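You operate a simulated robot arm through the tools that you are given. There is no shell and no other tool. Be economical: measure what you need, move in short steps, check, and stop when the job is done.

Carry out the task below with a simulated robot arm. There is one attempt and no reset: what you move stays moved.

## Task
Put things in order on the wooden top. At the end: the teal tape measure (marked "2 m") is in the black tray; the blue thermometer stands where the yellow napkin roll stood; the yellow napkin roll stands where the teal pot stood; the teal pot stands where the teal tape measure stood; whatever was shut is shut again. Leave all else as you found it, and nothing knocked over.

Only the result counts: the job must be done as asked and must still hold three seconds after the hand-in. Knocking over, shifting, dropping, spilling or breaking anything else fails it. Flat cloth is picked up by pressing the open fingertips on it (5 to 10 N) and closing them slowly along it; thin cloth reads only 2 to 8 mm in the jaws.

## Robot
A 6-joint arm with a two-finger parallel gripper, fixed in place. Base frame: the origin is at the foot of the arm, x ahead of it, y to its left, z up; the work surface is at about z = 0. Readings come in cm, rad, newtons and seconds.
With the tool pointing down near the work surface it reaches from about 16 to 42 cm from the base axis. Its first joint turns from -1.152 to 1.152 rad. Payload 1.57 kg.
Tool frame: the origin (TCP) lies between the finger pads and is the grasp point; the fingertips stand 3 cm ahead of it; z points along the fingers, y is the line along which they close. The gripper opens to 8 cm. The fingers are 1.7 cm wide and 1.2 cm thick; the gripper's body (4 by 8.2 cm) begins 8 cm behind the TCP.
Orientation is told as [roll, pitch, yaw] about the base's x, y, z axes, in that order, counted from this pose: with the fingers straight down and closing along the base's y, the tool's x points along the base's -x, its y along +y and its z along -z.

## Interface
- The arm moves only by the tool jog_arm. Its argument "deltas" is a list of rows, each an object of numbers (a shift or turn left out is 0, a gripper value left out holds the last): "fingers": the closure, from 0 (fully open) to 1 (shut); "x", "y", "z": the shift along the tool's x, y, z in units of 150 mm (1.0 is 150 mm); "rx", "ry", "rz": the turn, a rotation vector about the tool's x, y, z in units of 120 degrees (1.0 is 120 degrees). In form: [{"fingers": .., "x": .., "y": .., "z": .., "rx": .., "ry": .., "rz": ..}, ...]. A call has 1 to 8 rows; each row is the pose to reach, as a shift and turn from the pose commanded when the call began, along the tool's axes at that moment. A call with a number of a shift or a turn outside -1 to 1 is refused whole. Each row takes 0.2 s and may step no farther than 5 cm and 0.15 rad from the row before; otherwise, or with a gripper value out of range, the whole call is refused. Where a pose cannot be reached the arm comes as near as it can. A force on the tool above 40 N (or 10 N above the force at the start of the call, whichever is more), or a blocked arm, ends the call early, and 0.2 s more pass. Each finger travels about 15.3 cm/s and halts on what it meets, pressing with about 26 N; the grip force reading is that of the motor and also rises with nothing between the fingers. The clock runs only during rows and for 0.2 s after the last one: add rows that repeat a pose to give the fingers time. It gives the time, the measured TCP pose, the force on the tool (base axes), the opening and the grip force at its end, in the units of the frame above (readings bear some noise).
- Cameras (640 x 400 px; columns grow to the right, rows downward): "scene" is fixed at [5.83, -34.87, 40.38]; the picture's right is [0.71, -0.71, 0.00], its down [-0.49, -0.48, -0.73] and it looks along [0.52, 0.51, -0.69] (base axes); focal length 214 px, centre (320, 200). "wrist" rides on the gripper at [7.2, -0.7, -12.2] in the tool frame; the picture's right is [0.09, 1.00, 0.00], its down [-0.84, 0.08, -0.54] and it looks along [-0.54, 0.05, 0.84] (tool axes); focal length 238 px, centre (320, 200). There is no depth. A picture from a camera that has moved, and an enlarged one, comes with that camera's place and axes in the base frame and with its lens. The place of the scene camera against the robot may be out by one fixed shift of up to 1.2 cm in any direction.
- snapshot(camera): a new picture of that camera. No time passes.
- inspect(camera, box): a new picture of the part [left, top, right, bottom] of that camera's present view, enlarged. No time passes.
- job_done(): hands the job in; it is judged then, once.

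Work in short steps. Places have to be worked out from the pictures, the camera data and where the tool is seen: move nearer, look again, correct. Check each grasp and each placing, and mend what went wrong. You have 120 turns and 64 pictures in all, those below and enlarged ones among them. Open the gripper and draw the arm clear of the work before you hand the job in, unless the task says otherwise; then end with one line.

The tools are called after "Emit:" as name(argument=value, ...) on one line, values as JSON. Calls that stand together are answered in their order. jog_arm: Moves the arm, as the interface text tells. Its arguments: {"type":"object","properties":{"deltas":{"type":"array","items":{"type":"object","properties":{"fingers":{"type":"number"},"x":{"type":"number"},"y":{"type":"number"},"z":{"type":"number"},"rx":{"type":"number"},"ry":{"type":"number"},"rz":{"type":"number"}}}}},"required":["deltas"]} The other tools are called the same way: snapshot (camera) takes a picture; inspect (camera, box) takes an enlarged picture of a part of a camera's view; job_done () hands the job in.

At the start:

```text
t: 0.0
eef_pos: [20.15, -11.02, 28.52]
tcp_rot: [0.001, 0.0, 0.0]
contact_force: [0.4, 0.4, 0.0]
width: 8.02
gripper_force: 0.0
```

scene: 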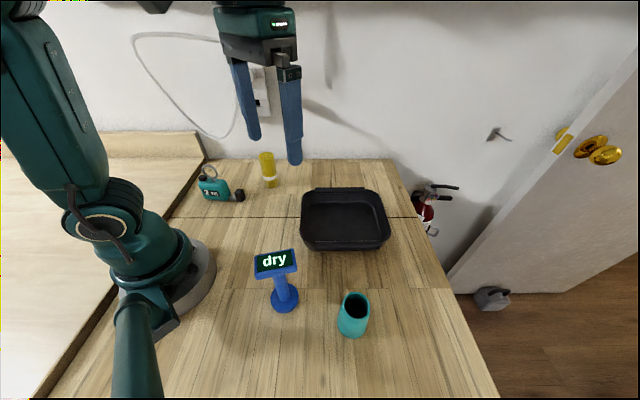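
wrist: 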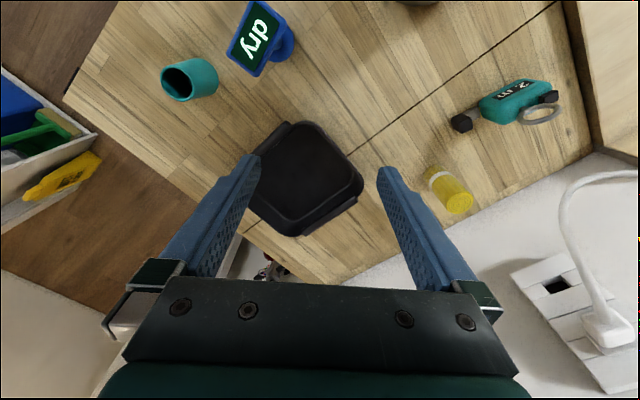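

I start by enlarging the two object groups in both views to find their places and shapes.

Emit:
inspect(camera="scene", box=[170, 130, 330, 230])

Emit:
inspect(camera="scene", box=[230, 230, 390, 350])

Emit:
inspect(camera="wrist", box=[420, 60, 580, 220])

Emit:
inspect(camera="wrist", box=[140, 0, 380, 240])

```text
4.00 times, centred on (250, 180) of scene
camera zoom: at [5.83, -34.87, 40.38], right [0.71, -0.71, 0.0], down [-0.49, -0.48, -0.73], along [0.52, 0.51, -0.69], focal length 858 px, centre (600, 280)
```

zoom: 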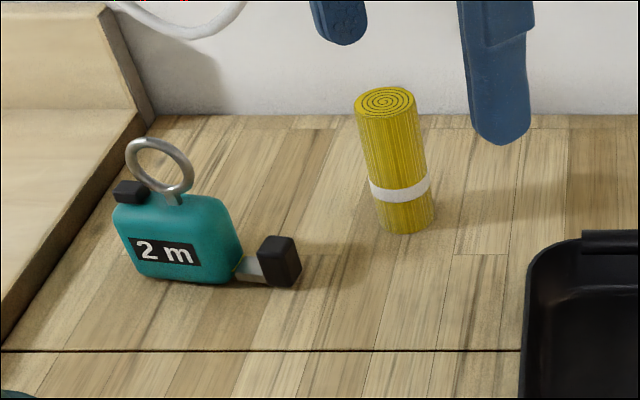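

```text
3.33 times, centred on (310, 290) of scene
camera zoom: at [5.83, -34.87, 40.38], right [0.71, -0.71, 0.0], down [-0.49, -0.48, -0.73], along [0.52, 0.51, -0.69], focal length 715 px, centre (353, -100)
```

zoom: 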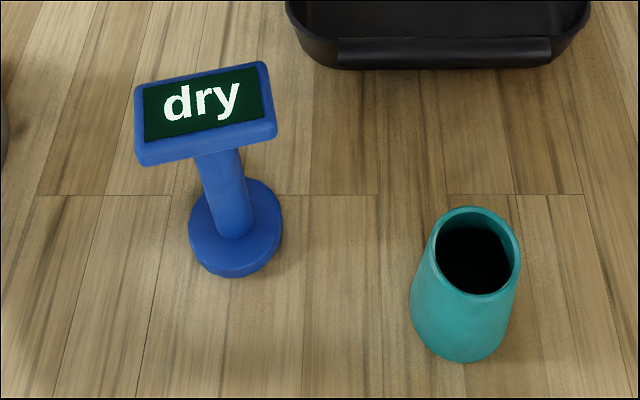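

```text
2.50 times, centred on (500, 140) of wrist
camera zoom: at [12.92, -11.62, 40.69], right [-0.09, 1.0, 0.0], down [0.84, 0.08, 0.54], along [0.54, 0.05, -0.84], focal length 596 px, centre (-130, 350)
```

zoom: 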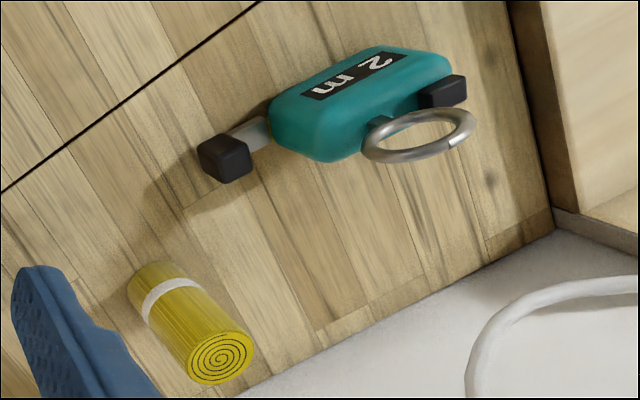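

```text
1.67 times, centred on (260, 120) of wrist
camera zoom: at [12.92, -11.62, 40.69], right [-0.09, 1.0, 0.0], down [0.84, 0.08, 0.54], along [0.54, 0.05, -0.84], focal length 397 px, centre (420, 333)
```

zoom: 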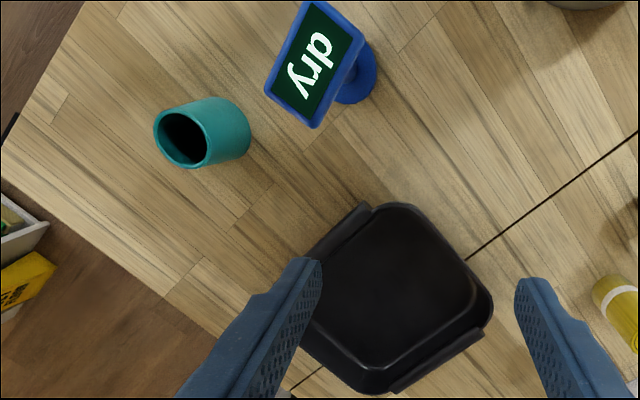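

The roll (about 10 cm tall) is near [31, 11.7], the pot near [18.3, -28.9] and the thermometer near [13, -17.7]. The tape stands near [18, 17] with its flat faces roughly radial. I turn the tool and move over the tape.

Emit:
jog_arm(deltas=[{"x": 0, "y": 0.31, "rz": 0.07}, {"x": 0, "y": 0.62, "rz": 0.14}, {"x": 0, "y": 0.93, "rz": 0.21}])

```text
t: 0.8
eef_pos: [20.08, 3.12, 28.54]
tcp_rot: [0.0, 0.001, -0.44]
contact_force: [-0.1, -0.1, 0.4]
width: 7.99
gripper_force: 0.1
```

Keep going, a little lower, for a wrist look at the tape.

Emit:
jog_arm(deltas=[{"x": 0.164, "y": 0.218, "z": 0.13, "rz": 0.071}, {"x": 0.327, "y": 0.435, "z": 0.26, "rz": 0.142}, {"x": 0.491, "y": 0.653, "z": 0.4, "rz": 0.213}])

Emit:
snapshot(camera="wrist")

```text
t: 1.6
eef_pos: [17.54, 14.91, 22.5]
tcp_rot: [0.001, 0.0, -0.888]
contact_force: [0.1, -0.3, -0.1]
width: 8.0
gripper_force: 0.0
```

```text
57 pictures are left
camera wrist: at [12.51, 20.15, 34.59], right [0.71, 0.7, 0.0], down [0.59, -0.6, 0.54], along [0.38, -0.39, -0.84], focal length 238 px, centre (320, 200)
```

wrist: 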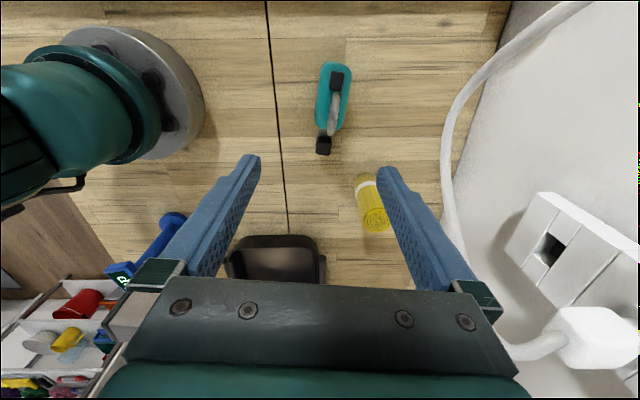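

Emit:
inspect(camera="wrist", box=[270, 50, 400, 170])

```text
3.33 times, centred on (335, 110) of wrist
camera zoom: at [12.51, 20.15, 34.59], right [0.71, 0.7, 0.0], down [0.59, -0.6, 0.54], along [0.38, -0.39, -0.84], focal length 794 px, centre (270, 500)
```

zoom: 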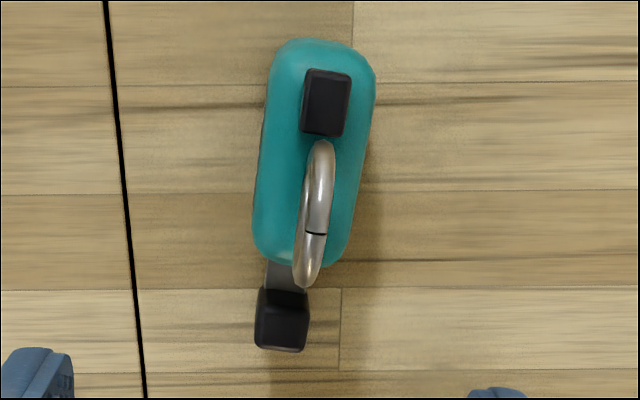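

Body axis measures about -51.5°, so the yaw is already right. The body centre is near [17.1, 17.4]; I descend above it and look again to check by parallax.

Emit:
jog_arm(deltas=[{"x": 0.074, "y": 0.041, "z": 0.21, "rz": 0.0025}, {"x": 0.148, "y": 0.083, "z": 0.42, "rz": 0.005}, {"x": 0.148, "y": 0.083, "z": 0.633, "rz": 0.005}])

Emit:
snapshot(camera="wrist")

```text
t: 2.4
eef_pos: [17.24, 17.38, 12.84]
tcp_rot: [0.0, 0.001, -0.897]
contact_force: [1.0, -0.6, -0.2]
width: 8.01
gripper_force: 0.0
```

```text
55 pictures are left
camera wrist: at [12.21, 22.69, 25.06], right [0.72, 0.69, 0.0], down [0.58, -0.61, 0.54], along [0.38, -0.39, -0.84], focal length 238 px, centre (320, 200)
```

wrist: 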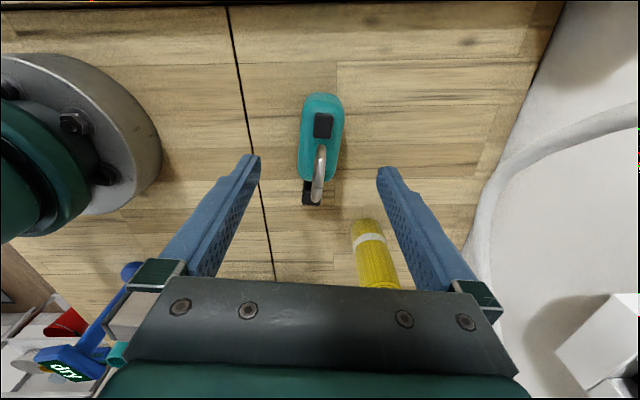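

The two views agree: body centre [17.1, 17.4], top about z = 4.5, thickness about 3.5 cm. I descend to TCP z = 4 and close.

Emit:
jog_arm(deltas=[{"z": 0.25, "fingers": 0}, {"z": 0.45}, {"z": 0.59}, {"z": 0.59}])

Emit:
snapshot(camera="wrist")

```text
t: 3.4
eef_pos: [17.22, 17.5, 4.06]
tcp_rot: [0.0, 0.001, -0.898]
contact_force: [-0.2, -0.3, -0.6]
width: 8.01
gripper_force: 0.1
```

```text
54 pictures are left
camera wrist: at [12.21, 22.73, 16.28], right [0.72, 0.69, 0.0], down [0.58, -0.61, 0.54], along [0.38, -0.39, -0.84], focal length 238 px, centre (320, 200)
```

wrist: 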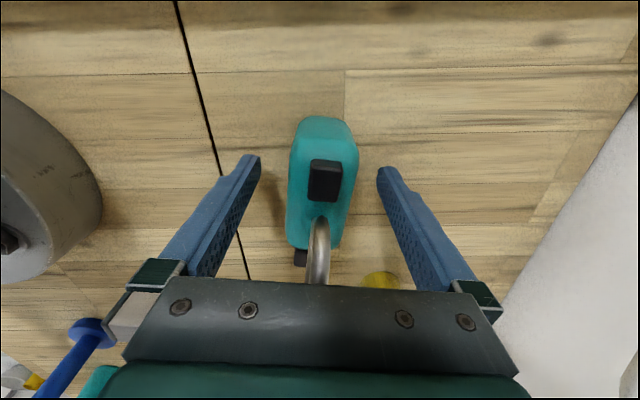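

The body sits between the fingers; close gently.

Emit:
jog_arm(deltas=[{"fingers": 0.3}, {"fingers": 0.6}, {"fingers": 0.8}, {"fingers": 0.8}])

```text
t: 4.4
eef_pos: [17.24, 17.54, 4.14]
tcp_rot: [0.0, 0.0, -0.897]
contact_force: [0.8, 0.0, -0.4]
width: 3.55
gripper_force: 26.3
```

Held at 3.55 cm. Lift straight up, then start across towards the tray.

Emit:
jog_arm(deltas=[{"z": -0.15}, {"z": -0.45}, {"z": -0.75}, {"z": -0.95}, {"z": -0.95, "x": -0.25, "y": -0.04}, {"z": -0.95, "x": -0.57, "y": -0.09}, {"z": -0.95, "x": -0.88, "y": -0.14}])

```text
t: 6.0
eef_pos: [23.89, 5.8, 18.37]
tcp_rot: [0.0, -0.001, -0.897]
contact_force: [0.7, 0.5, -1.4]
width: 3.6
gripper_force: 26.2
```

Emit:
jog_arm(deltas=[{"x": -0.25, "y": -0.04}, {"x": -0.5, "y": -0.08}, {"x": -0.75, "y": -0.12}, {"x": -0.95, "y": -0.15}])

Emit:
snapshot(camera="wrist")

Emit:
snapshot(camera="scene")

```text
t: 7.0
eef_pos: [31.04, -6.91, 18.31]
tcp_rot: [-0.001, -0.001, -0.895]
contact_force: [0.1, -0.9, -1.4]
width: 3.54
gripper_force: 26.2
```

```text
53 pictures are left
camera wrist: at [25.98, -1.61, 30.61], right [0.72, 0.69, 0.0], down [0.58, -0.6, 0.54], along [0.38, -0.39, -0.84], focal length 238 px, centre (320, 200)
```

wrist: 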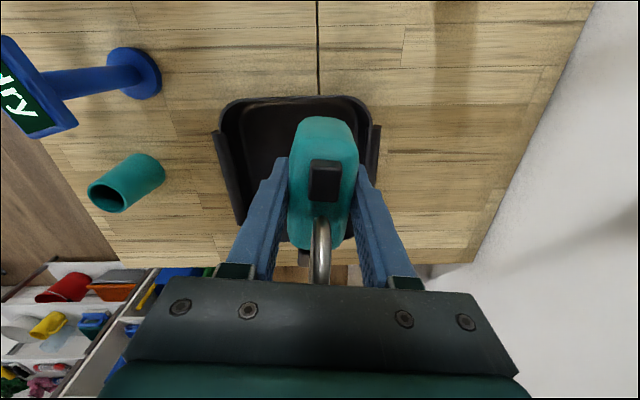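

```text
52 pictures are left
```

scene: 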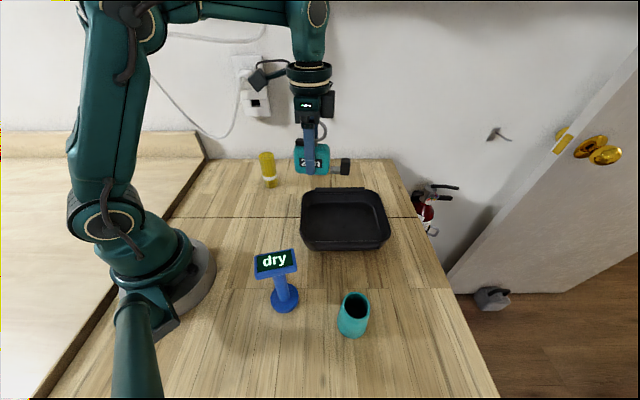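

Tray centre comes out near [34.5, -13.5], long axis about -46°. I move over it and turn slightly, then check from both cameras.

Emit:
jog_arm(deltas=[{"x": -0.2, "y": -0.045, "rz": -0.02}, {"x": -0.43, "y": -0.09, "rz": -0.04}, {"x": -0.43, "y": -0.09, "z": 0.3, "rz": -0.04}])

Emit:
snapshot(camera="wrist")

Emit:
inspect(camera="scene", box=[240, 120, 440, 270])

```text
t: 7.8
eef_pos: [33.9, -12.57, 13.81]
tcp_rot: [-0.001, 0.001, -0.813]
contact_force: [-0.3, 0.8, -2.4]
width: 3.57
gripper_force: 26.2
```

```text
51 pictures are left
camera wrist: at [28.54, -7.81, 25.96], right [0.66, 0.75, 0.0], down [0.63, -0.55, 0.54], along [0.41, -0.36, -0.84], focal length 238 px, centre (320, 200)
```

wrist: 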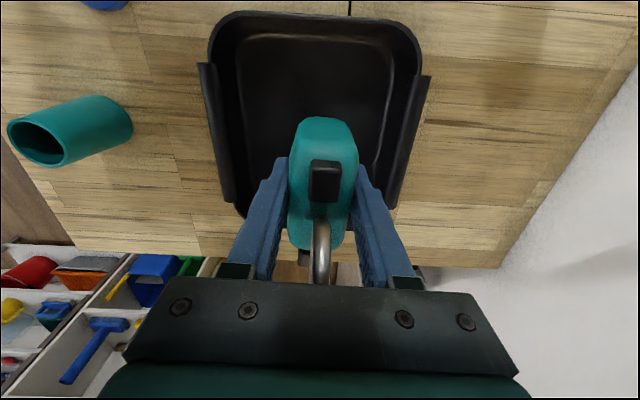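

```text
2.67 times, centred on (340, 195) of scene
camera zoom: at [5.83, -34.88, 40.38], right [0.71, -0.71, 0.0], down [-0.49, -0.48, -0.73], along [0.52, 0.51, -0.69], focal length 572 px, centre (267, 213)
```

zoom: 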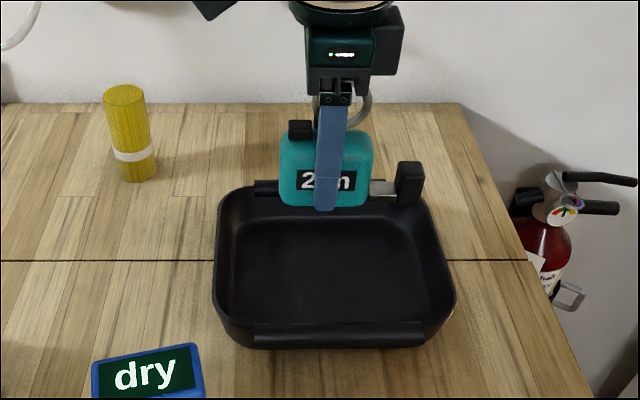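

The tape is well inside the tray outline laterally and lengthwise. I descend to just above the floor, then feel for contact.

Emit:
jog_arm(deltas=[{"z": 0.2}, {"z": 0.4}, {"z": 0.53}, {"z": 0.58}])

Emit:
snapshot(camera="wrist")

Emit:
inspect(camera="scene", box=[270, 150, 430, 270])

```text
t: 8.8
eef_pos: [34.02, -12.65, 5.16]
tcp_rot: [0.001, -0.002, -0.812]
contact_force: [-0.3, 0.7, -1.3]
width: 3.57
gripper_force: 25.4
```

```text
49 pictures are left
camera wrist: at [28.54, -7.83, 17.3], right [0.66, 0.75, 0.0], down [0.63, -0.55, 0.54], along [0.41, -0.36, -0.84], focal length 238 px, centre (320, 200)
```

wrist: 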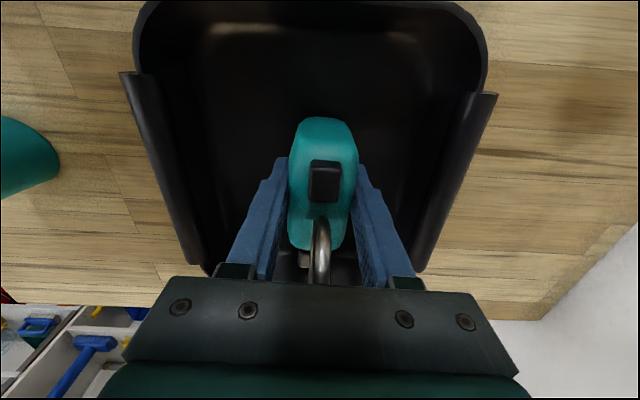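

```text
3.33 times, centred on (350, 210) of scene
camera zoom: at [5.83, -34.87, 40.38], right [0.71, -0.71, 0.0], down [-0.49, -0.48, -0.73], along [0.52, 0.51, -0.69], focal length 715 px, centre (220, 167)
```

zoom: 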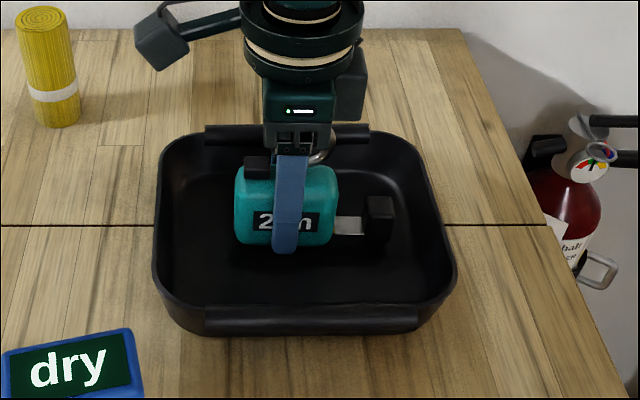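

Inside the tray and clear of its walls. I lower in small steps until it touches the floor.

Emit:
jog_arm(deltas=[{"z": 0.013}, {"z": 0.026}, {"z": 0.036}, {"z": 0.036}])

```text
t: 9.8
eef_pos: [33.93, -12.69, 4.67]
tcp_rot: [0.001, 0.001, -0.812]
contact_force: [0.1, 0.2, -2.9]
width: 3.56
gripper_force: 26.0
```

Emit:
jog_arm(deltas=[{"z": 0.01}, {"z": 0.02}, {"z": 0.02}])

```text
t: 10.6
eef_pos: [34.04, -12.59, 4.55]
tcp_rot: [0.001, -0.005, -0.813]
contact_force: [-0.1, 0.8, 19.0]
width: 3.57
gripper_force: 26.0
```

Contact at z = 4.55. I ease off, open partway, then rise.

Emit:
jog_arm(deltas=[{"z": -0.008}, {"z": -0.008, "fingers": 0.5}, {"z": -0.008, "fingers": 0.25}, {"z": -0.008, "fingers": 0.25}])

Emit:
snapshot(camera="wrist")

```text
t: 11.6
eef_pos: [33.88, -12.55, 4.46]
tcp_rot: [0.0, 0.0, -0.813]
contact_force: [0.6, 0.4, 1.1]
width: 6.0
gripper_force: 0.0
```

```text
47 pictures are left
camera wrist: at [28.46, -7.8, 16.69], right [0.66, 0.75, 0.0], down [0.63, -0.55, 0.54], along [0.41, -0.36, -0.84], focal length 238 px, centre (320, 200)
```

wrist: 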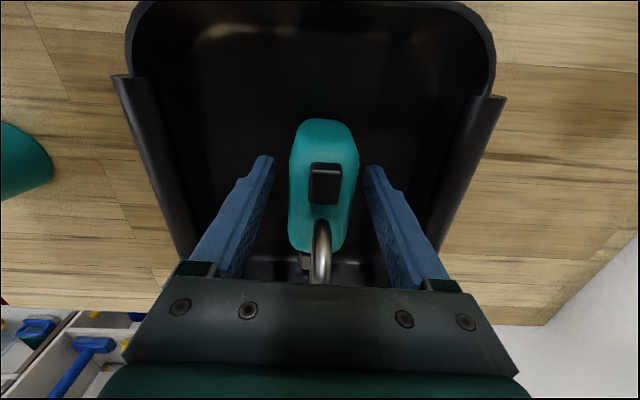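

The tape stands freely in the tray. I rise straight up, then swing toward the pot.

Emit:
jog_arm(deltas=[{"z": -0.2}, {"z": -0.5}, {"z": -0.8}, {"z": -0.95}])

Emit:
inspect(camera="scene", box=[220, 180, 420, 350])

Emit:
snapshot(camera="wrist")

```text
t: 12.6
eef_pos: [33.93, -12.54, 18.66]
tcp_rot: [-0.002, 0.001, -0.813]
contact_force: [-0.4, -0.2, 0.1]
width: 6.0
gripper_force: 0.0
```

```text
2.35 times, centred on (320, 265) of scene
camera zoom: at [5.83, -34.87, 40.38], right [0.71, -0.71, 0.0], down [-0.49, -0.48, -0.73], along [0.52, 0.51, -0.69], focal length 505 px, centre (320, 47)
```

zoom: 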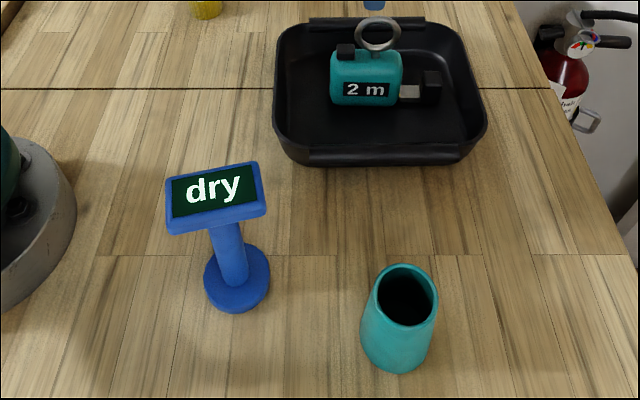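

```text
45 pictures are left
camera wrist: at [28.44, -7.7, 30.85], right [0.66, 0.75, 0.0], down [0.63, -0.55, 0.54], along [0.41, -0.36, -0.84], focal length 238 px, centre (320, 200)
```

wrist: 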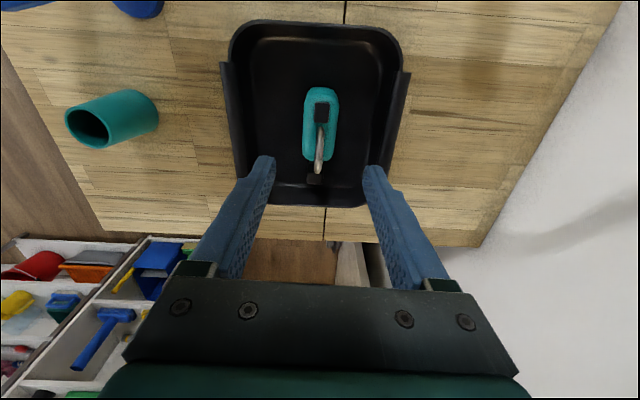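

The tape stands in the tray. Now I swing to the pot, turning so that the camera stays clear of the thermometer.

Emit:
jog_arm(deltas=[{"y": -0.24, "x": -0.01, "rz": -0.07, "fingers": 0}, {"y": -0.48, "x": -0.03, "rz": -0.14}, {"y": -0.72, "x": -0.04, "rz": -0.21}, {"y": -0.95, "x": -0.05, "rz": -0.28}])

```text
t: 13.6
eef_pos: [24.02, -22.87, 18.51]
tcp_rot: [0.0, 0.001, -0.223]
contact_force: [0.4, 0.3, 0.2]
width: 8.02
gripper_force: 0.0
```

Emit:
jog_arm(deltas=[{"y": -0.24, "x": 0.14}, {"y": -0.474, "x": 0.282}, {"y": -0.474, "x": 0.282}])

Emit:
snapshot(camera="wrist")

```text
t: 14.4
eef_pos: [18.25, -28.69, 18.75]
tcp_rot: [0.0, -0.002, -0.227]
contact_force: [-0.2, -0.4, -0.8]
width: 8.01
gripper_force: 0.0
```

```text
44 pictures are left
camera wrist: at [11.19, -27.77, 30.88], right [0.13, 0.99, 0.0], down [0.83, -0.11, 0.54], along [0.54, -0.07, -0.84], focal length 238 px, centre (320, 200)
```

wrist: 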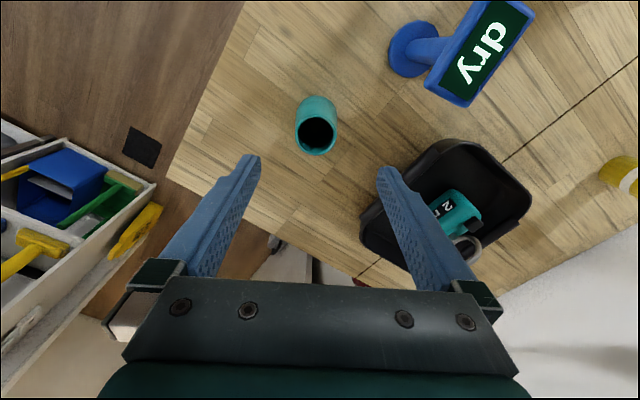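

Pot axis at about [18.5, -29.1], height about 7.7. I centre and descend over it in stages.

Emit:
jog_arm(deltas=[{"x": -0.022, "y": -0.023, "z": 0.2}, {"x": -0.022, "y": -0.023, "z": 0.45}, {"x": -0.022, "y": -0.023, "z": 0.55}, {"x": -0.022, "y": -0.023, "z": 0.55}])

Emit:
snapshot(camera="wrist")

```text
t: 15.4
eef_pos: [18.65, -29.22, 10.42]
tcp_rot: [0.0, -0.001, -0.227]
contact_force: [-0.5, -0.2, 0.2]
width: 8.02
gripper_force: 0.0
```

```text
43 pictures are left
camera wrist: at [11.49, -28.27, 22.59], right [0.13, 0.99, 0.0], down [0.83, -0.11, 0.54], along [0.54, -0.07, -0.84], focal length 238 px, centre (320, 200)
```

wrist: 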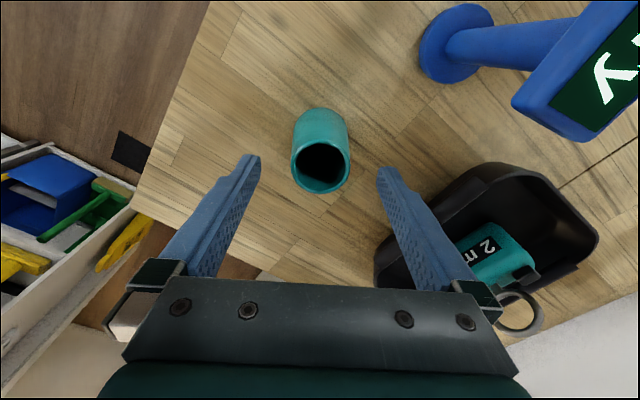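

Emit:
jog_arm(deltas=[{"x": 0.025, "y": 0.006, "z": 0.0}, {"x": 0.025, "y": 0.006, "z": 0.2}, {"x": 0.025, "y": 0.006, "z": 0.395}, {"x": 0.025, "y": 0.006, "z": 0.395}])

Emit:
snapshot(camera="wrist")

```text
t: 16.4
eef_pos: [18.21, -29.13, 4.52]
tcp_rot: [0.001, 0.0, -0.227]
contact_force: [0.2, 0.9, 0.2]
width: 8.0
gripper_force: 0.1
```

```text
42 pictures are left
camera wrist: at [11.03, -28.11, 16.7], right [0.13, 0.99, 0.0], down [0.83, -0.11, 0.54], along [0.54, -0.07, -0.84], focal length 238 px, centre (320, 200)
```

wrist: 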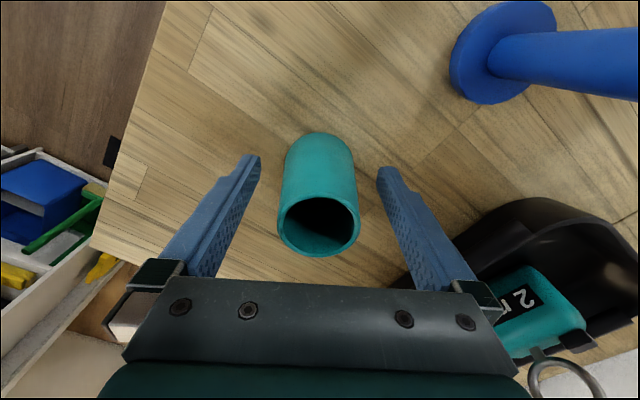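

Pot centred between the fingers. Close.

Emit:
jog_arm(deltas=[{"fingers": 0.2}, {"fingers": 0.4}, {"fingers": 0.55}, {"fingers": 0.65}, {"fingers": 0.65}])

```text
t: 17.6
eef_pos: [18.28, -29.13, 4.62]
tcp_rot: [0.0, 0.001, -0.227]
contact_force: [-0.6, 0.3, 0.6]
width: 4.7
gripper_force: 25.9
```

Held at 4.7 cm. Lift high, then head across on an outward arc.

Emit:
jog_arm(deltas=[{"z": -0.1}, {"z": -0.4}, {"z": -0.7}, {"z": -1.0}, {"z": -1.0, "x": -0.07, "y": 0.3}, {"z": -1.0, "x": -0.14, "y": 0.6}, {"z": -1.0, "x": -0.2, "y": 0.9}])

```text
t: 19.2
eef_pos: [24.19, -16.58, 19.54]
tcp_rot: [-0.003, 0.001, -0.227]
contact_force: [0.1, -1.1, -0.7]
width: 4.67
gripper_force: 26.3
```

Emit:
jog_arm(deltas=[{"x": 0.06, "y": 0.23}, {"x": 0.15, "y": 0.46}, {"x": 0.25, "y": 0.69}, {"x": 0.36, "y": 0.915}])

```text
t: 20.2
eef_pos: [22.0, -1.98, 19.5]
tcp_rot: [0.0, 0.001, -0.23]
contact_force: [-0.3, -0.3, -0.9]
width: 4.63
gripper_force: 25.9
```

Emit:
jog_arm(deltas=[{"x": 0.12, "y": 0.24}, {"x": 0.24, "y": 0.48}, {"x": 0.36, "y": 0.72}, {"x": 0.487, "y": 0.953}])

Emit:
snapshot(camera="wrist")

```text
t: 21.2
eef_pos: [18.26, 13.36, 19.45]
tcp_rot: [0.0, 0.001, -0.229]
contact_force: [0.5, -0.6, 0.5]
width: 4.62
gripper_force: 26.4
```

```text
41 pictures are left
camera wrist: at [11.04, 14.43, 31.73], right [0.14, 0.99, 0.0], down [0.83, -0.11, 0.54], along [0.54, -0.07, -0.84], focal length 238 px, centre (320, 200)
```

wrist: 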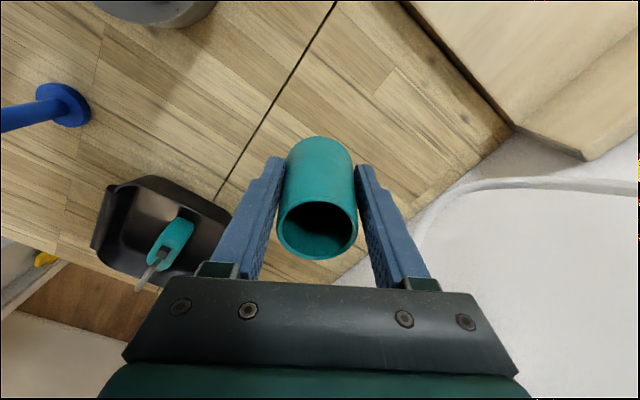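

Emit:
jog_arm(deltas=[{"x": 0.136, "y": 0.245}, {"x": 0.136, "y": 0.245, "z": 0.3}, {"x": 0.136, "y": 0.245, "z": 0.6}, {"x": 0.136, "y": 0.245, "z": 0.85}, {"x": 0.136, "y": 0.245, "z": 0.95}, {"x": 0.136, "y": 0.245, "z": 0.95}])

Emit:
inspect(camera="scene", box=[140, 130, 300, 230])

```text
t: 22.6
eef_pos: [17.06, 17.53, 5.42]
tcp_rot: [0.0, -0.001, -0.228]
contact_force: [-0.5, -0.6, -1.0]
width: 4.65
gripper_force: 26.2
```

```text
4.00 times, centred on (220, 180) of scene
camera zoom: at [5.83, -34.87, 40.38], right [0.71, -0.71, 0.0], down [-0.49, -0.48, -0.73], along [0.52, 0.51, -0.69], focal length 858 px, centre (720, 280)
```

zoom: 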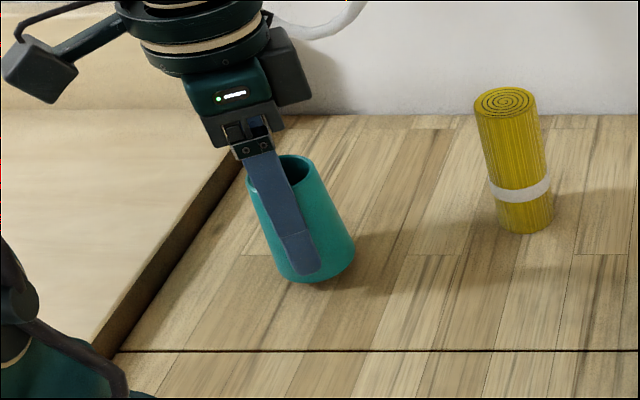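

The pot hovers just over the spot where the tape stood. Lower until contact.

Emit:
jog_arm(deltas=[{"z": 0.02}, {"z": 0.04}, {"z": 0.05}, {"z": 0.05}])

```text
t: 23.6
eef_pos: [17.03, 17.63, 4.63]
tcp_rot: [-0.001, -0.001, -0.228]
contact_force: [-0.3, 0.2, 1.4]
width: 4.6
gripper_force: 26.2
```

Emit:
jog_arm(deltas=[{"z": 0.005}, {"z": 0.01}, {"z": 0.01}])

```text
t: 24.4
eef_pos: [17.05, 17.58, 4.37]
tcp_rot: [0.001, -0.002, -0.226]
contact_force: [-0.5, -1.8, 20.4]
width: 4.6
gripper_force: 26.8
```

Contact felt. Ease off, open slowly, and rise.

Emit:
jog_arm(deltas=[{"z": -0.01}, {"z": -0.01, "fingers": 0.35}, {"z": -0.01, "fingers": 0.1}, {"z": -0.01, "fingers": 0.0}, {"z": -0.01, "fingers": 0.0}, {"z": -0.3}, {"z": -0.6}, {"z": -0.9}])

Emit:
snapshot(camera="wrist")

```text
t: 26.2
eef_pos: [17.04, 17.46, 17.96]
tcp_rot: [-0.001, 0.002, -0.227]
contact_force: [-0.5, 0.1, -0.2]
width: 8.0
gripper_force: 0.1
```

```text
39 pictures are left
camera wrist: at [9.84, 18.42, 30.14], right [0.13, 0.99, 0.0], down [0.83, -0.11, 0.54], along [0.54, -0.07, -0.84], focal length 238 px, centre (320, 200)
```

wrist: 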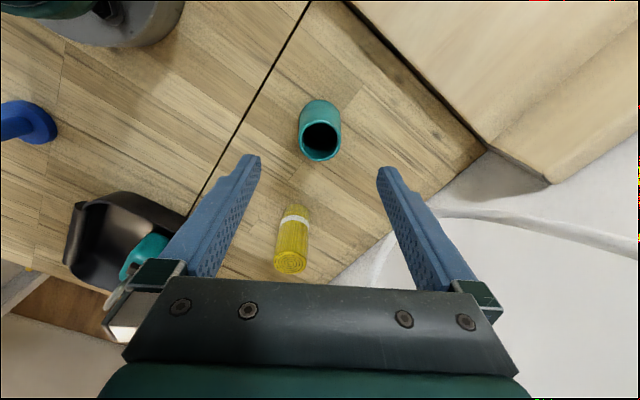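

The pot stands. The roll triangulates to [31.0, 12.2], height about 10. I move over it.

Emit:
jog_arm(deltas=[{"x": -0.25, "y": -0.033}, {"x": -0.5, "y": -0.066}, {"x": -0.75, "y": -0.1}, {"x": -0.985, "y": -0.132}, {"x": -0.985, "y": -0.132}])

Emit:
snapshot(camera="wrist")

```text
t: 27.4
eef_pos: [30.95, 12.4, 18.03]
tcp_rot: [-0.002, -0.001, -0.227]
contact_force: [-0.2, 0.6, -0.2]
width: 8.02
gripper_force: 0.0
```

```text
38 pictures are left
camera wrist: at [23.73, 13.28, 30.19], right [0.13, 0.99, 0.0], down [0.83, -0.11, 0.54], along [0.54, -0.07, -0.84], focal length 238 px, centre (320, 200)
```

wrist: 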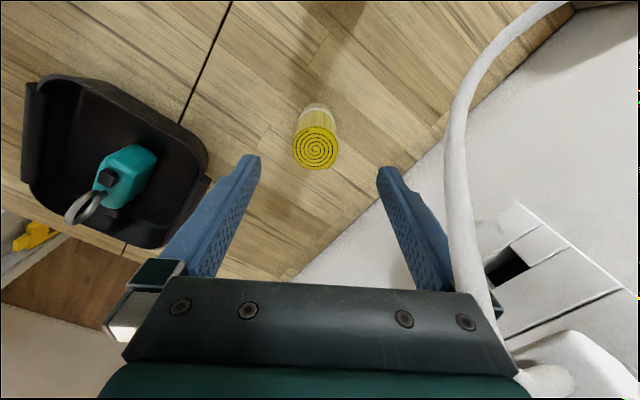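

Emit:
jog_arm(deltas=[{"x": -0.029, "y": -0.02}, {"x": -0.029, "y": -0.02, "z": 0.3}, {"x": -0.029, "y": -0.02, "z": 0.47}, {"x": -0.029, "y": -0.02, "z": 0.47}])

Emit:
snapshot(camera="wrist")

```text
t: 28.4
eef_pos: [31.2, 11.9, 11.04]
tcp_rot: [0.001, 0.001, -0.226]
contact_force: [-0.7, 0.3, 0.5]
width: 8.0
gripper_force: 0.0
```

```text
37 pictures are left
camera wrist: at [24.07, 12.86, 23.07], right [0.13, 0.99, 0.0], down [0.83, -0.11, 0.54], along [0.54, -0.07, -0.84], focal length 238 px, centre (320, 200)
```

wrist: 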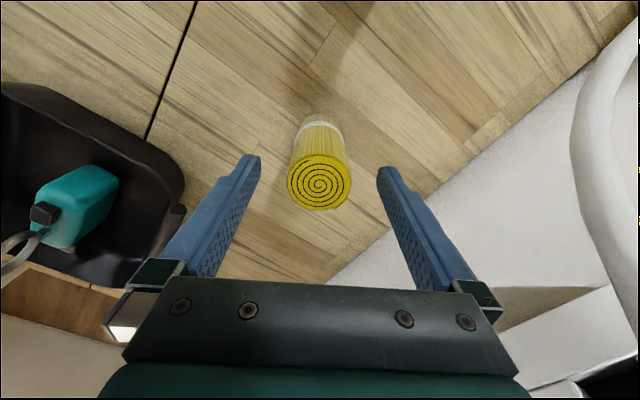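

Roll centred laterally. Descend to grasp height and close.

Emit:
jog_arm(deltas=[{"x": -0.013, "z": 0.17}, {"x": -0.013, "z": 0.34}, {"x": -0.013, "z": 0.34}, {"x": -0.013, "z": 0.34, "fingers": 0.25}, {"x": -0.013, "z": 0.34, "fingers": 0.45}, {"x": -0.013, "z": 0.34, "fingers": 0.65}, {"x": -0.013, "z": 0.34, "fingers": 0.75}, {"x": -0.013, "z": 0.34, "fingers": 0.75}])

Emit:
snapshot(camera="wrist")

```text
t: 30.2
eef_pos: [31.49, 11.77, 5.91]
tcp_rot: [0.0, 0.0, -0.227]
contact_force: [-0.1, -0.1, 1.0]
width: 4.11
gripper_force: 26.0
```

```text
36 pictures are left
camera wrist: at [24.34, 12.83, 18.03], right [0.13, 0.99, 0.0], down [0.83, -0.11, 0.54], along [0.54, -0.07, -0.84], focal length 238 px, centre (320, 200)
```

wrist: 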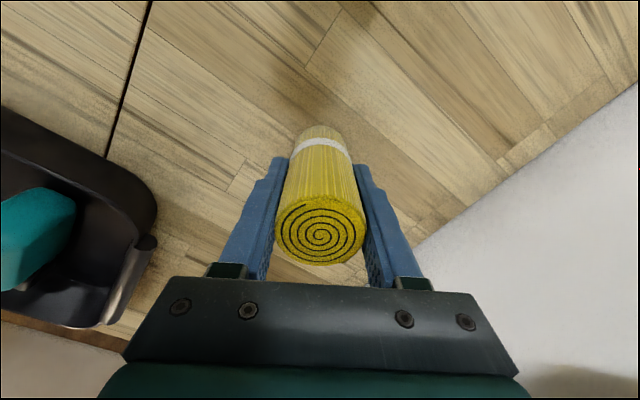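

Roll held (4.1 cm) at [31.4, 11.85]. Lift and carry toward the pot's old place [18.2, -29.1].

Emit:
jog_arm(deltas=[{"z": -0.1}, {"z": -0.4}, {"z": -0.7}, {"z": -0.95}, {"z": -0.95, "y": -0.3, "x": 0.025}, {"z": -0.95, "y": -0.6, "x": 0.05}, {"z": -0.95, "y": -0.92, "x": 0.08}])

Emit:
jog_arm(deltas=[{"y": -0.3, "x": 0.025}, {"y": -0.6, "x": 0.05}, {"y": -0.95, "x": 0.08}, {"y": -0.95, "x": 0.08}])

```text
t: 31.8
eef_pos: [27.21, -1.4, 20.14]
tcp_rot: [-0.001, -0.001, -0.226]
contact_force: [-0.1, 0.5, 0.1]
width: 4.09
gripper_force: 25.7
```

```text
refused: row 3 steps farther than a row can; nothing moved
```

Smaller steps for the next leg.

Emit:
jog_arm(deltas=[{"y": -0.3, "x": 0.02}, {"y": -0.6, "x": 0.04}, {"y": -0.9, "x": 0.06}, {"y": -0.95, "x": 0.06}])

```text
t: 32.8
eef_pos: [23.0, -15.07, 19.98]
tcp_rot: [-0.001, 0.0, -0.226]
contact_force: [0.5, -0.3, -0.3]
width: 4.09
gripper_force: 26.2
```

Emit:
jog_arm(deltas=[{"y": -0.25, "x": 0.025}, {"y": -0.5, "x": 0.05}, {"y": -0.75, "x": 0.078}, {"y": -0.984, "x": 0.103}, {"y": -0.984, "x": 0.103}])

Emit:
snapshot(camera="wrist")

```text
t: 34.0
eef_pos: [18.12, -28.98, 20.03]
tcp_rot: [0.0, 0.001, -0.227]
contact_force: [0.0, 0.9, -1.3]
width: 4.08
gripper_force: 26.2
```

```text
35 pictures are left
camera wrist: at [11.03, -28.05, 32.19], right [0.13, 0.99, 0.0], down [0.83, -0.11, 0.54], along [0.54, -0.07, -0.84], focal length 238 px, centre (320, 200)
```

wrist: 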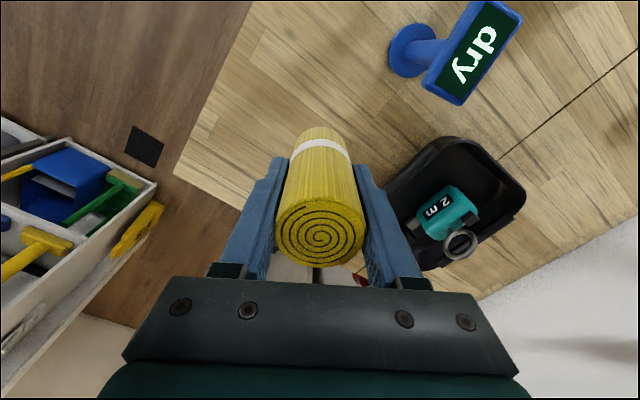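

Emit:
jog_arm(deltas=[{"z": 0.3}, {"z": 0.6}, {"z": 0.82}, {"z": 0.9}, {"z": 0.925}, {"z": 0.925}])

Emit:
inspect(camera="scene", box=[220, 200, 420, 360])

```text
t: 35.4
eef_pos: [18.44, -29.11, 6.05]
tcp_rot: [0.001, 0.0, -0.226]
contact_force: [-0.4, 0.9, -0.6]
width: 4.09
gripper_force: 26.1
```

```text
2.50 times, centred on (320, 280) of scene
camera zoom: at [5.83, -34.87, 40.38], right [0.71, -0.71, 0.0], down [-0.49, -0.48, -0.73], along [0.52, 0.51, -0.69], focal length 536 px, centre (320, 0)
```

zoom: 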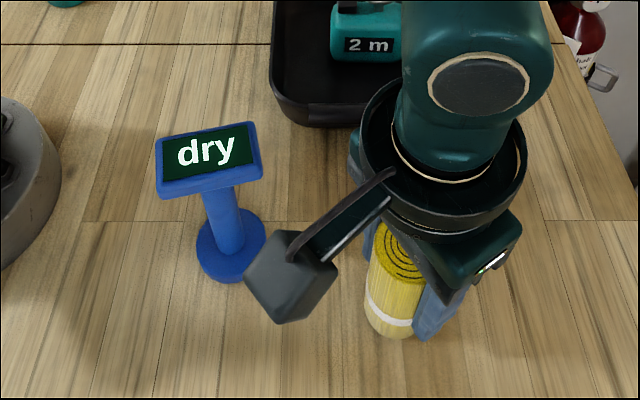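

Emit:
jog_arm(deltas=[{"z": 0.007}, {"z": 0.014}, {"z": 0.02}, {"z": 0.02}])

```text
t: 36.4
eef_pos: [18.24, -29.02, 5.86]
tcp_rot: [0.0, -0.001, -0.226]
contact_force: [-0.8, -0.3, -1.6]
width: 4.08
gripper_force: 25.9
```

Emit:
jog_arm(deltas=[{"z": 0.007}, {"z": 0.014}, {"z": 0.014}])

```text
t: 37.2
eef_pos: [18.38, -29.1, 5.71]
tcp_rot: [-0.001, -0.003, -0.227]
contact_force: [-0.3, 4.8, 20.9]
width: 4.1
gripper_force: 25.9
```

Contact felt. Ease off, open and rise.

Emit:
jog_arm(deltas=[{"z": -0.009}, {"z": -0.009, "fingers": 0.4}, {"z": -0.009, "fingers": 0.2}, {"z": -0.009, "fingers": 0.0}, {"z": -0.009, "fingers": 0.0}, {"z": -0.3}, {"z": -0.6}, {"z": -0.9}])

Emit:
snapshot(camera="wrist")

Emit:
snapshot(camera="scene")

```text
t: 39.0
eef_pos: [18.33, -29.14, 19.23]
tcp_rot: [-0.001, 0.001, -0.227]
contact_force: [0.7, -0.3, -1.0]
width: 8.02
gripper_force: 0.0
```

```text
33 pictures are left
camera wrist: at [11.1, -28.13, 31.37], right [0.13, 0.99, 0.0], down [0.83, -0.11, 0.54], along [0.54, -0.07, -0.84], focal length 238 px, centre (320, 200)
```

wrist: 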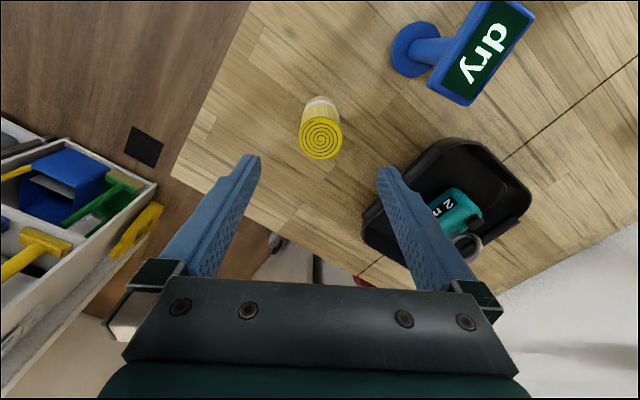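

```text
32 pictures are left
```

scene: 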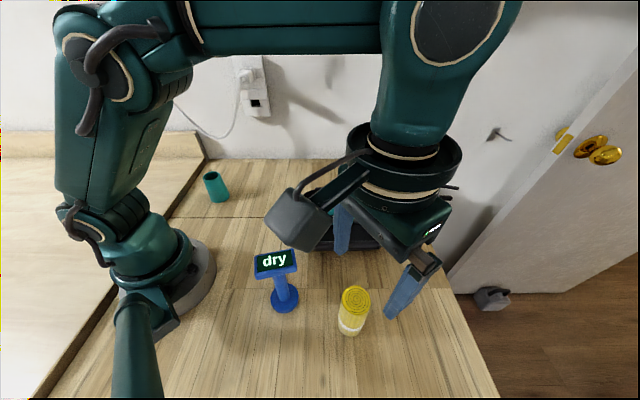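

Roll stands at the pot's old place. The thermometer's head is about 6.4 cm wide along about -46°, so I plan to grip its two ends from above. I go over it, turning to yaw +0.76.

Emit:
jog_arm(deltas=[{"z": -0.1, "rz": -0.067}, {"z": -0.25, "rz": -0.135, "x": 0.05, "y": 0.06}, {"z": -0.3, "rz": -0.203, "x": 0.12, "y": 0.16}, {"z": -0.3, "rz": -0.271, "x": 0.21, "y": 0.28}, {"z": -0.3, "rz": -0.339, "x": 0.3, "y": 0.4}, {"z": -0.3, "rz": -0.407, "x": 0.39, "y": 0.51}, {"z": -0.3, "rz": -0.474, "x": 0.47, "y": 0.617}])

Emit:
snapshot(camera="wrist")

```text
t: 40.6
eef_pos: [13.53, -18.44, 23.68]
tcp_rot: [0.0, 0.0, 0.769]
contact_force: [0.1, 1.1, 0.0]
width: 8.02
gripper_force: 0.1
```

```text
31 pictures are left
camera wrist: at [8.8, -23.89, 35.81], right [-0.76, 0.65, 0.0], down [0.55, 0.64, 0.54], along [0.35, 0.41, -0.84], focal length 238 px, centre (320, 200)
```

wrist: 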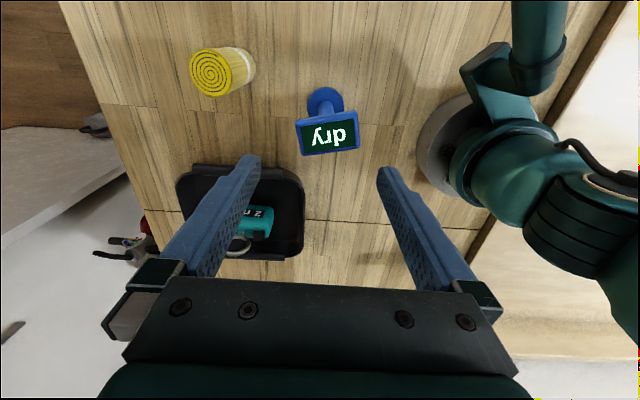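

Emit:
inspect(camera="wrist", box=[265, 70, 385, 170])

```text
4.00 times, centred on (325, 120) of wrist
camera zoom: at [8.8, -23.89, 35.81], right [-0.76, 0.65, 0.0], down [0.55, 0.64, 0.54], along [0.35, 0.41, -0.84], focal length 953 px, centre (300, 520)
```

zoom: 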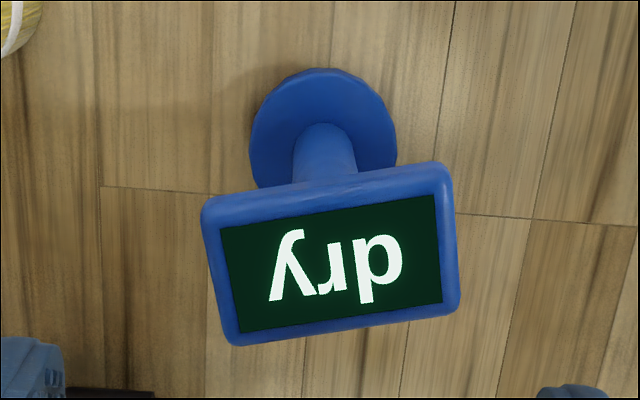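

The head's long axis works out at about -32.5°, centre about [12.9, -17.8, 12]. I turn to yaw 1.0, centre and drop to z = 18.

Emit:
jog_arm(deltas=[{"y": 0.03, "rz": -0.056}, {"y": 0.06, "rz": -0.111}, {"y": 0.06, "z": 0.2, "rz": -0.111}, {"y": 0.06, "z": 0.38, "rz": -0.111}, {"y": 0.06, "z": 0.38, "rz": -0.111}])

Emit:
snapshot(camera="wrist")

```text
t: 41.8
eef_pos: [12.95, -17.85, 17.98]
tcp_rot: [-0.003, -0.002, 0.998]
contact_force: [0.0, -0.4, 0.2]
width: 7.97
gripper_force: 0.1
```

```text
29 pictures are left
camera wrist: at [9.56, -24.18, 30.1], right [-0.89, 0.46, 0.0], down [0.39, 0.75, 0.54], along [0.25, 0.48, -0.84], focal length 238 px, centre (320, 200)
```

wrist: 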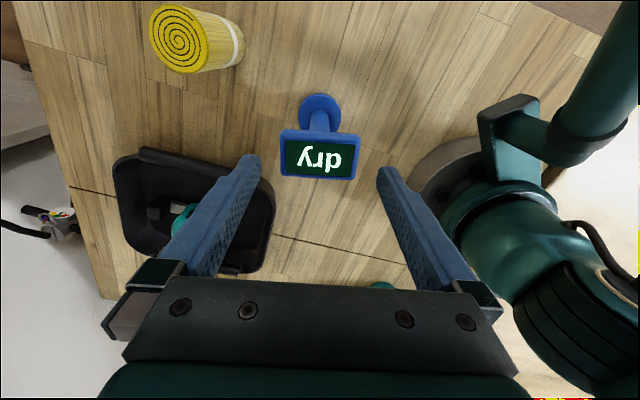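

Emit:
inspect(camera="wrist", box=[240, 80, 400, 200])

```text
3.33 times, centred on (320, 140) of wrist
camera zoom: at [9.56, -24.18, 30.1], right [-0.89, 0.46, 0.0], down [0.39, 0.75, 0.54], along [0.25, 0.48, -0.84], focal length 794 px, centre (320, 400)
```

zoom: 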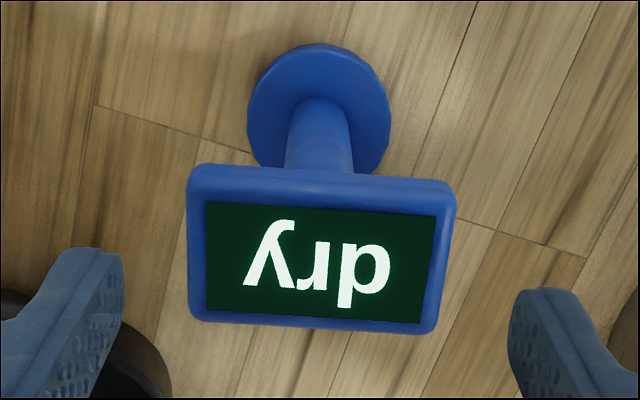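

Tool and head are aligned within about 0.02 rad and centred within 1 mm. Descend so the pads straddle the head.

Emit:
jog_arm(deltas=[{"z": 0.12}, {"z": 0.25}, {"z": 0.36}, {"z": 0.36}])

Emit:
snapshot(camera="wrist")

Emit:
inspect(camera="scene", box=[180, 190, 400, 350])

```text
t: 42.8
eef_pos: [12.91, -17.68, 12.6]
tcp_rot: [-0.001, 0.0, 0.999]
contact_force: [0.4, 0.1, 0.1]
width: 7.99
gripper_force: 0.0
```

```text
27 pictures are left
camera wrist: at [9.56, -24.18, 24.7], right [-0.89, 0.46, 0.0], down [0.39, 0.75, 0.54], along [0.25, 0.48, -0.84], focal length 238 px, centre (320, 200)
```

wrist: 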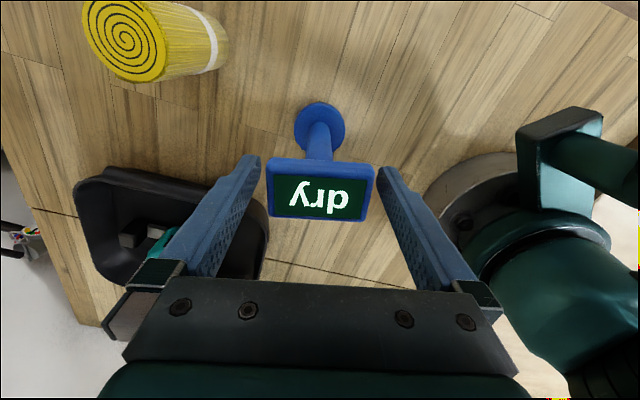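

```text
2.50 times, centred on (290, 270) of scene
camera zoom: at [5.83, -34.87, 40.38], right [0.71, -0.71, 0.0], down [-0.49, -0.48, -0.73], along [0.52, 0.51, -0.69], focal length 536 px, centre (395, 25)
```

zoom: 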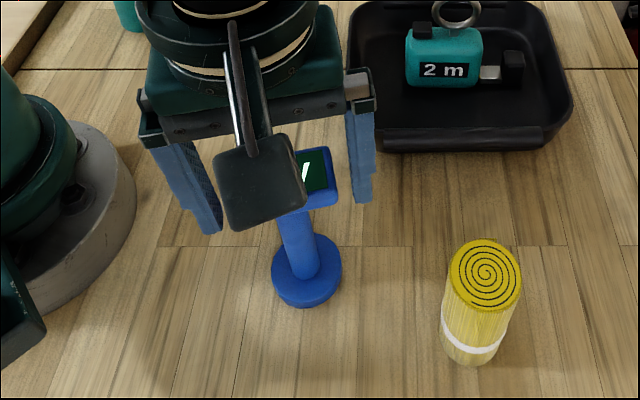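

Head face centre triangulates to [12.9, -17.6, 12.0], right between the pads. Lower 0.5 cm and close.

Emit:
jog_arm(deltas=[{"z": 0.035}, {"z": 0.035, "fingers": 0.1}, {"z": 0.035, "fingers": 0.18}, {"z": 0.035, "fingers": 0.26}, {"z": 0.035, "fingers": 0.34}, {"z": 0.035, "fingers": 0.45}, {"z": 0.035, "fingers": 0.45}])

Emit:
snapshot(camera="wrist")

```text
t: 44.4
eef_pos: [12.95, -17.89, 12.06]
tcp_rot: [0.001, -0.001, 0.998]
contact_force: [1.9, -1.1, -0.1]
width: 5.94
gripper_force: 26.2
```

```text
25 pictures are left
camera wrist: at [9.55, -24.2, 24.17], right [-0.89, 0.46, 0.0], down [0.39, 0.75, 0.54], along [0.25, 0.48, -0.84], focal length 238 px, centre (320, 200)
```

wrist: 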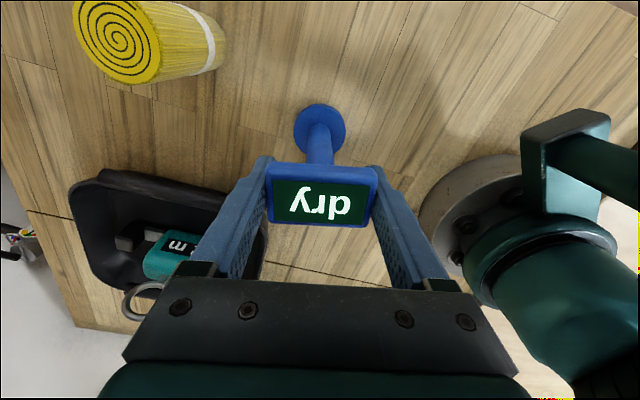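

Gripped at 5.94 cm. Lift straight up 10 cm and check it hangs true.

Emit:
jog_arm(deltas=[{"z": -0.07}, {"z": -0.25}, {"z": -0.45}, {"z": -0.67}, {"z": -0.67}])

Emit:
snapshot(camera="wrist")

```text
t: 45.6
eef_pos: [12.97, -17.73, 22.24]
tcp_rot: [0.0, 0.001, 0.999]
contact_force: [0.1, 0.1, -2.1]
width: 5.96
gripper_force: 26.4
```

```text
24 pictures are left
camera wrist: at [9.47, -24.19, 34.35], right [-0.89, 0.46, 0.0], down [0.39, 0.75, 0.54], along [0.25, 0.48, -0.84], focal length 238 px, centre (320, 200)
```

wrist: 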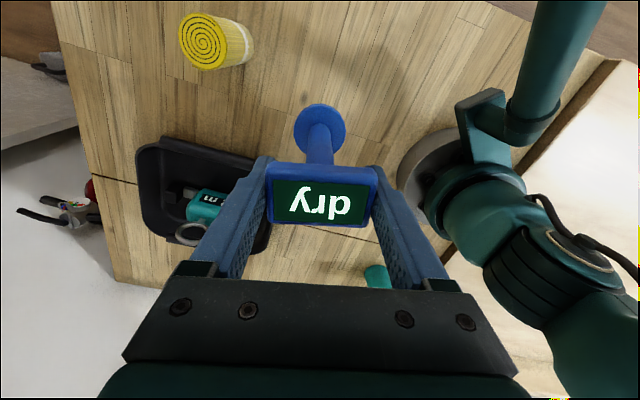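

It hangs without tilting. Carry it straight toward the roll's old place.

Emit:
jog_arm(deltas=[{"x": -0.25}, {"x": -0.5}, {"x": -0.75}, {"x": -0.96}])

Emit:
jog_arm(deltas=[{"x": -0.25}, {"x": -0.5}, {"x": -0.75}, {"x": -0.96}])

```text
t: 46.6
eef_pos: [20.61, -5.63, 22.13]
tcp_rot: [-0.001, 0.0, 0.997]
contact_force: [-0.1, 0.1, -1.2]
width: 5.95
gripper_force: 25.9
```

```text
t: 47.6
eef_pos: [28.47, 6.46, 22.05]
tcp_rot: [0.0, 0.0, 0.998]
contact_force: [-0.4, 0.4, -0.6]
width: 5.95
gripper_force: 26.1
```

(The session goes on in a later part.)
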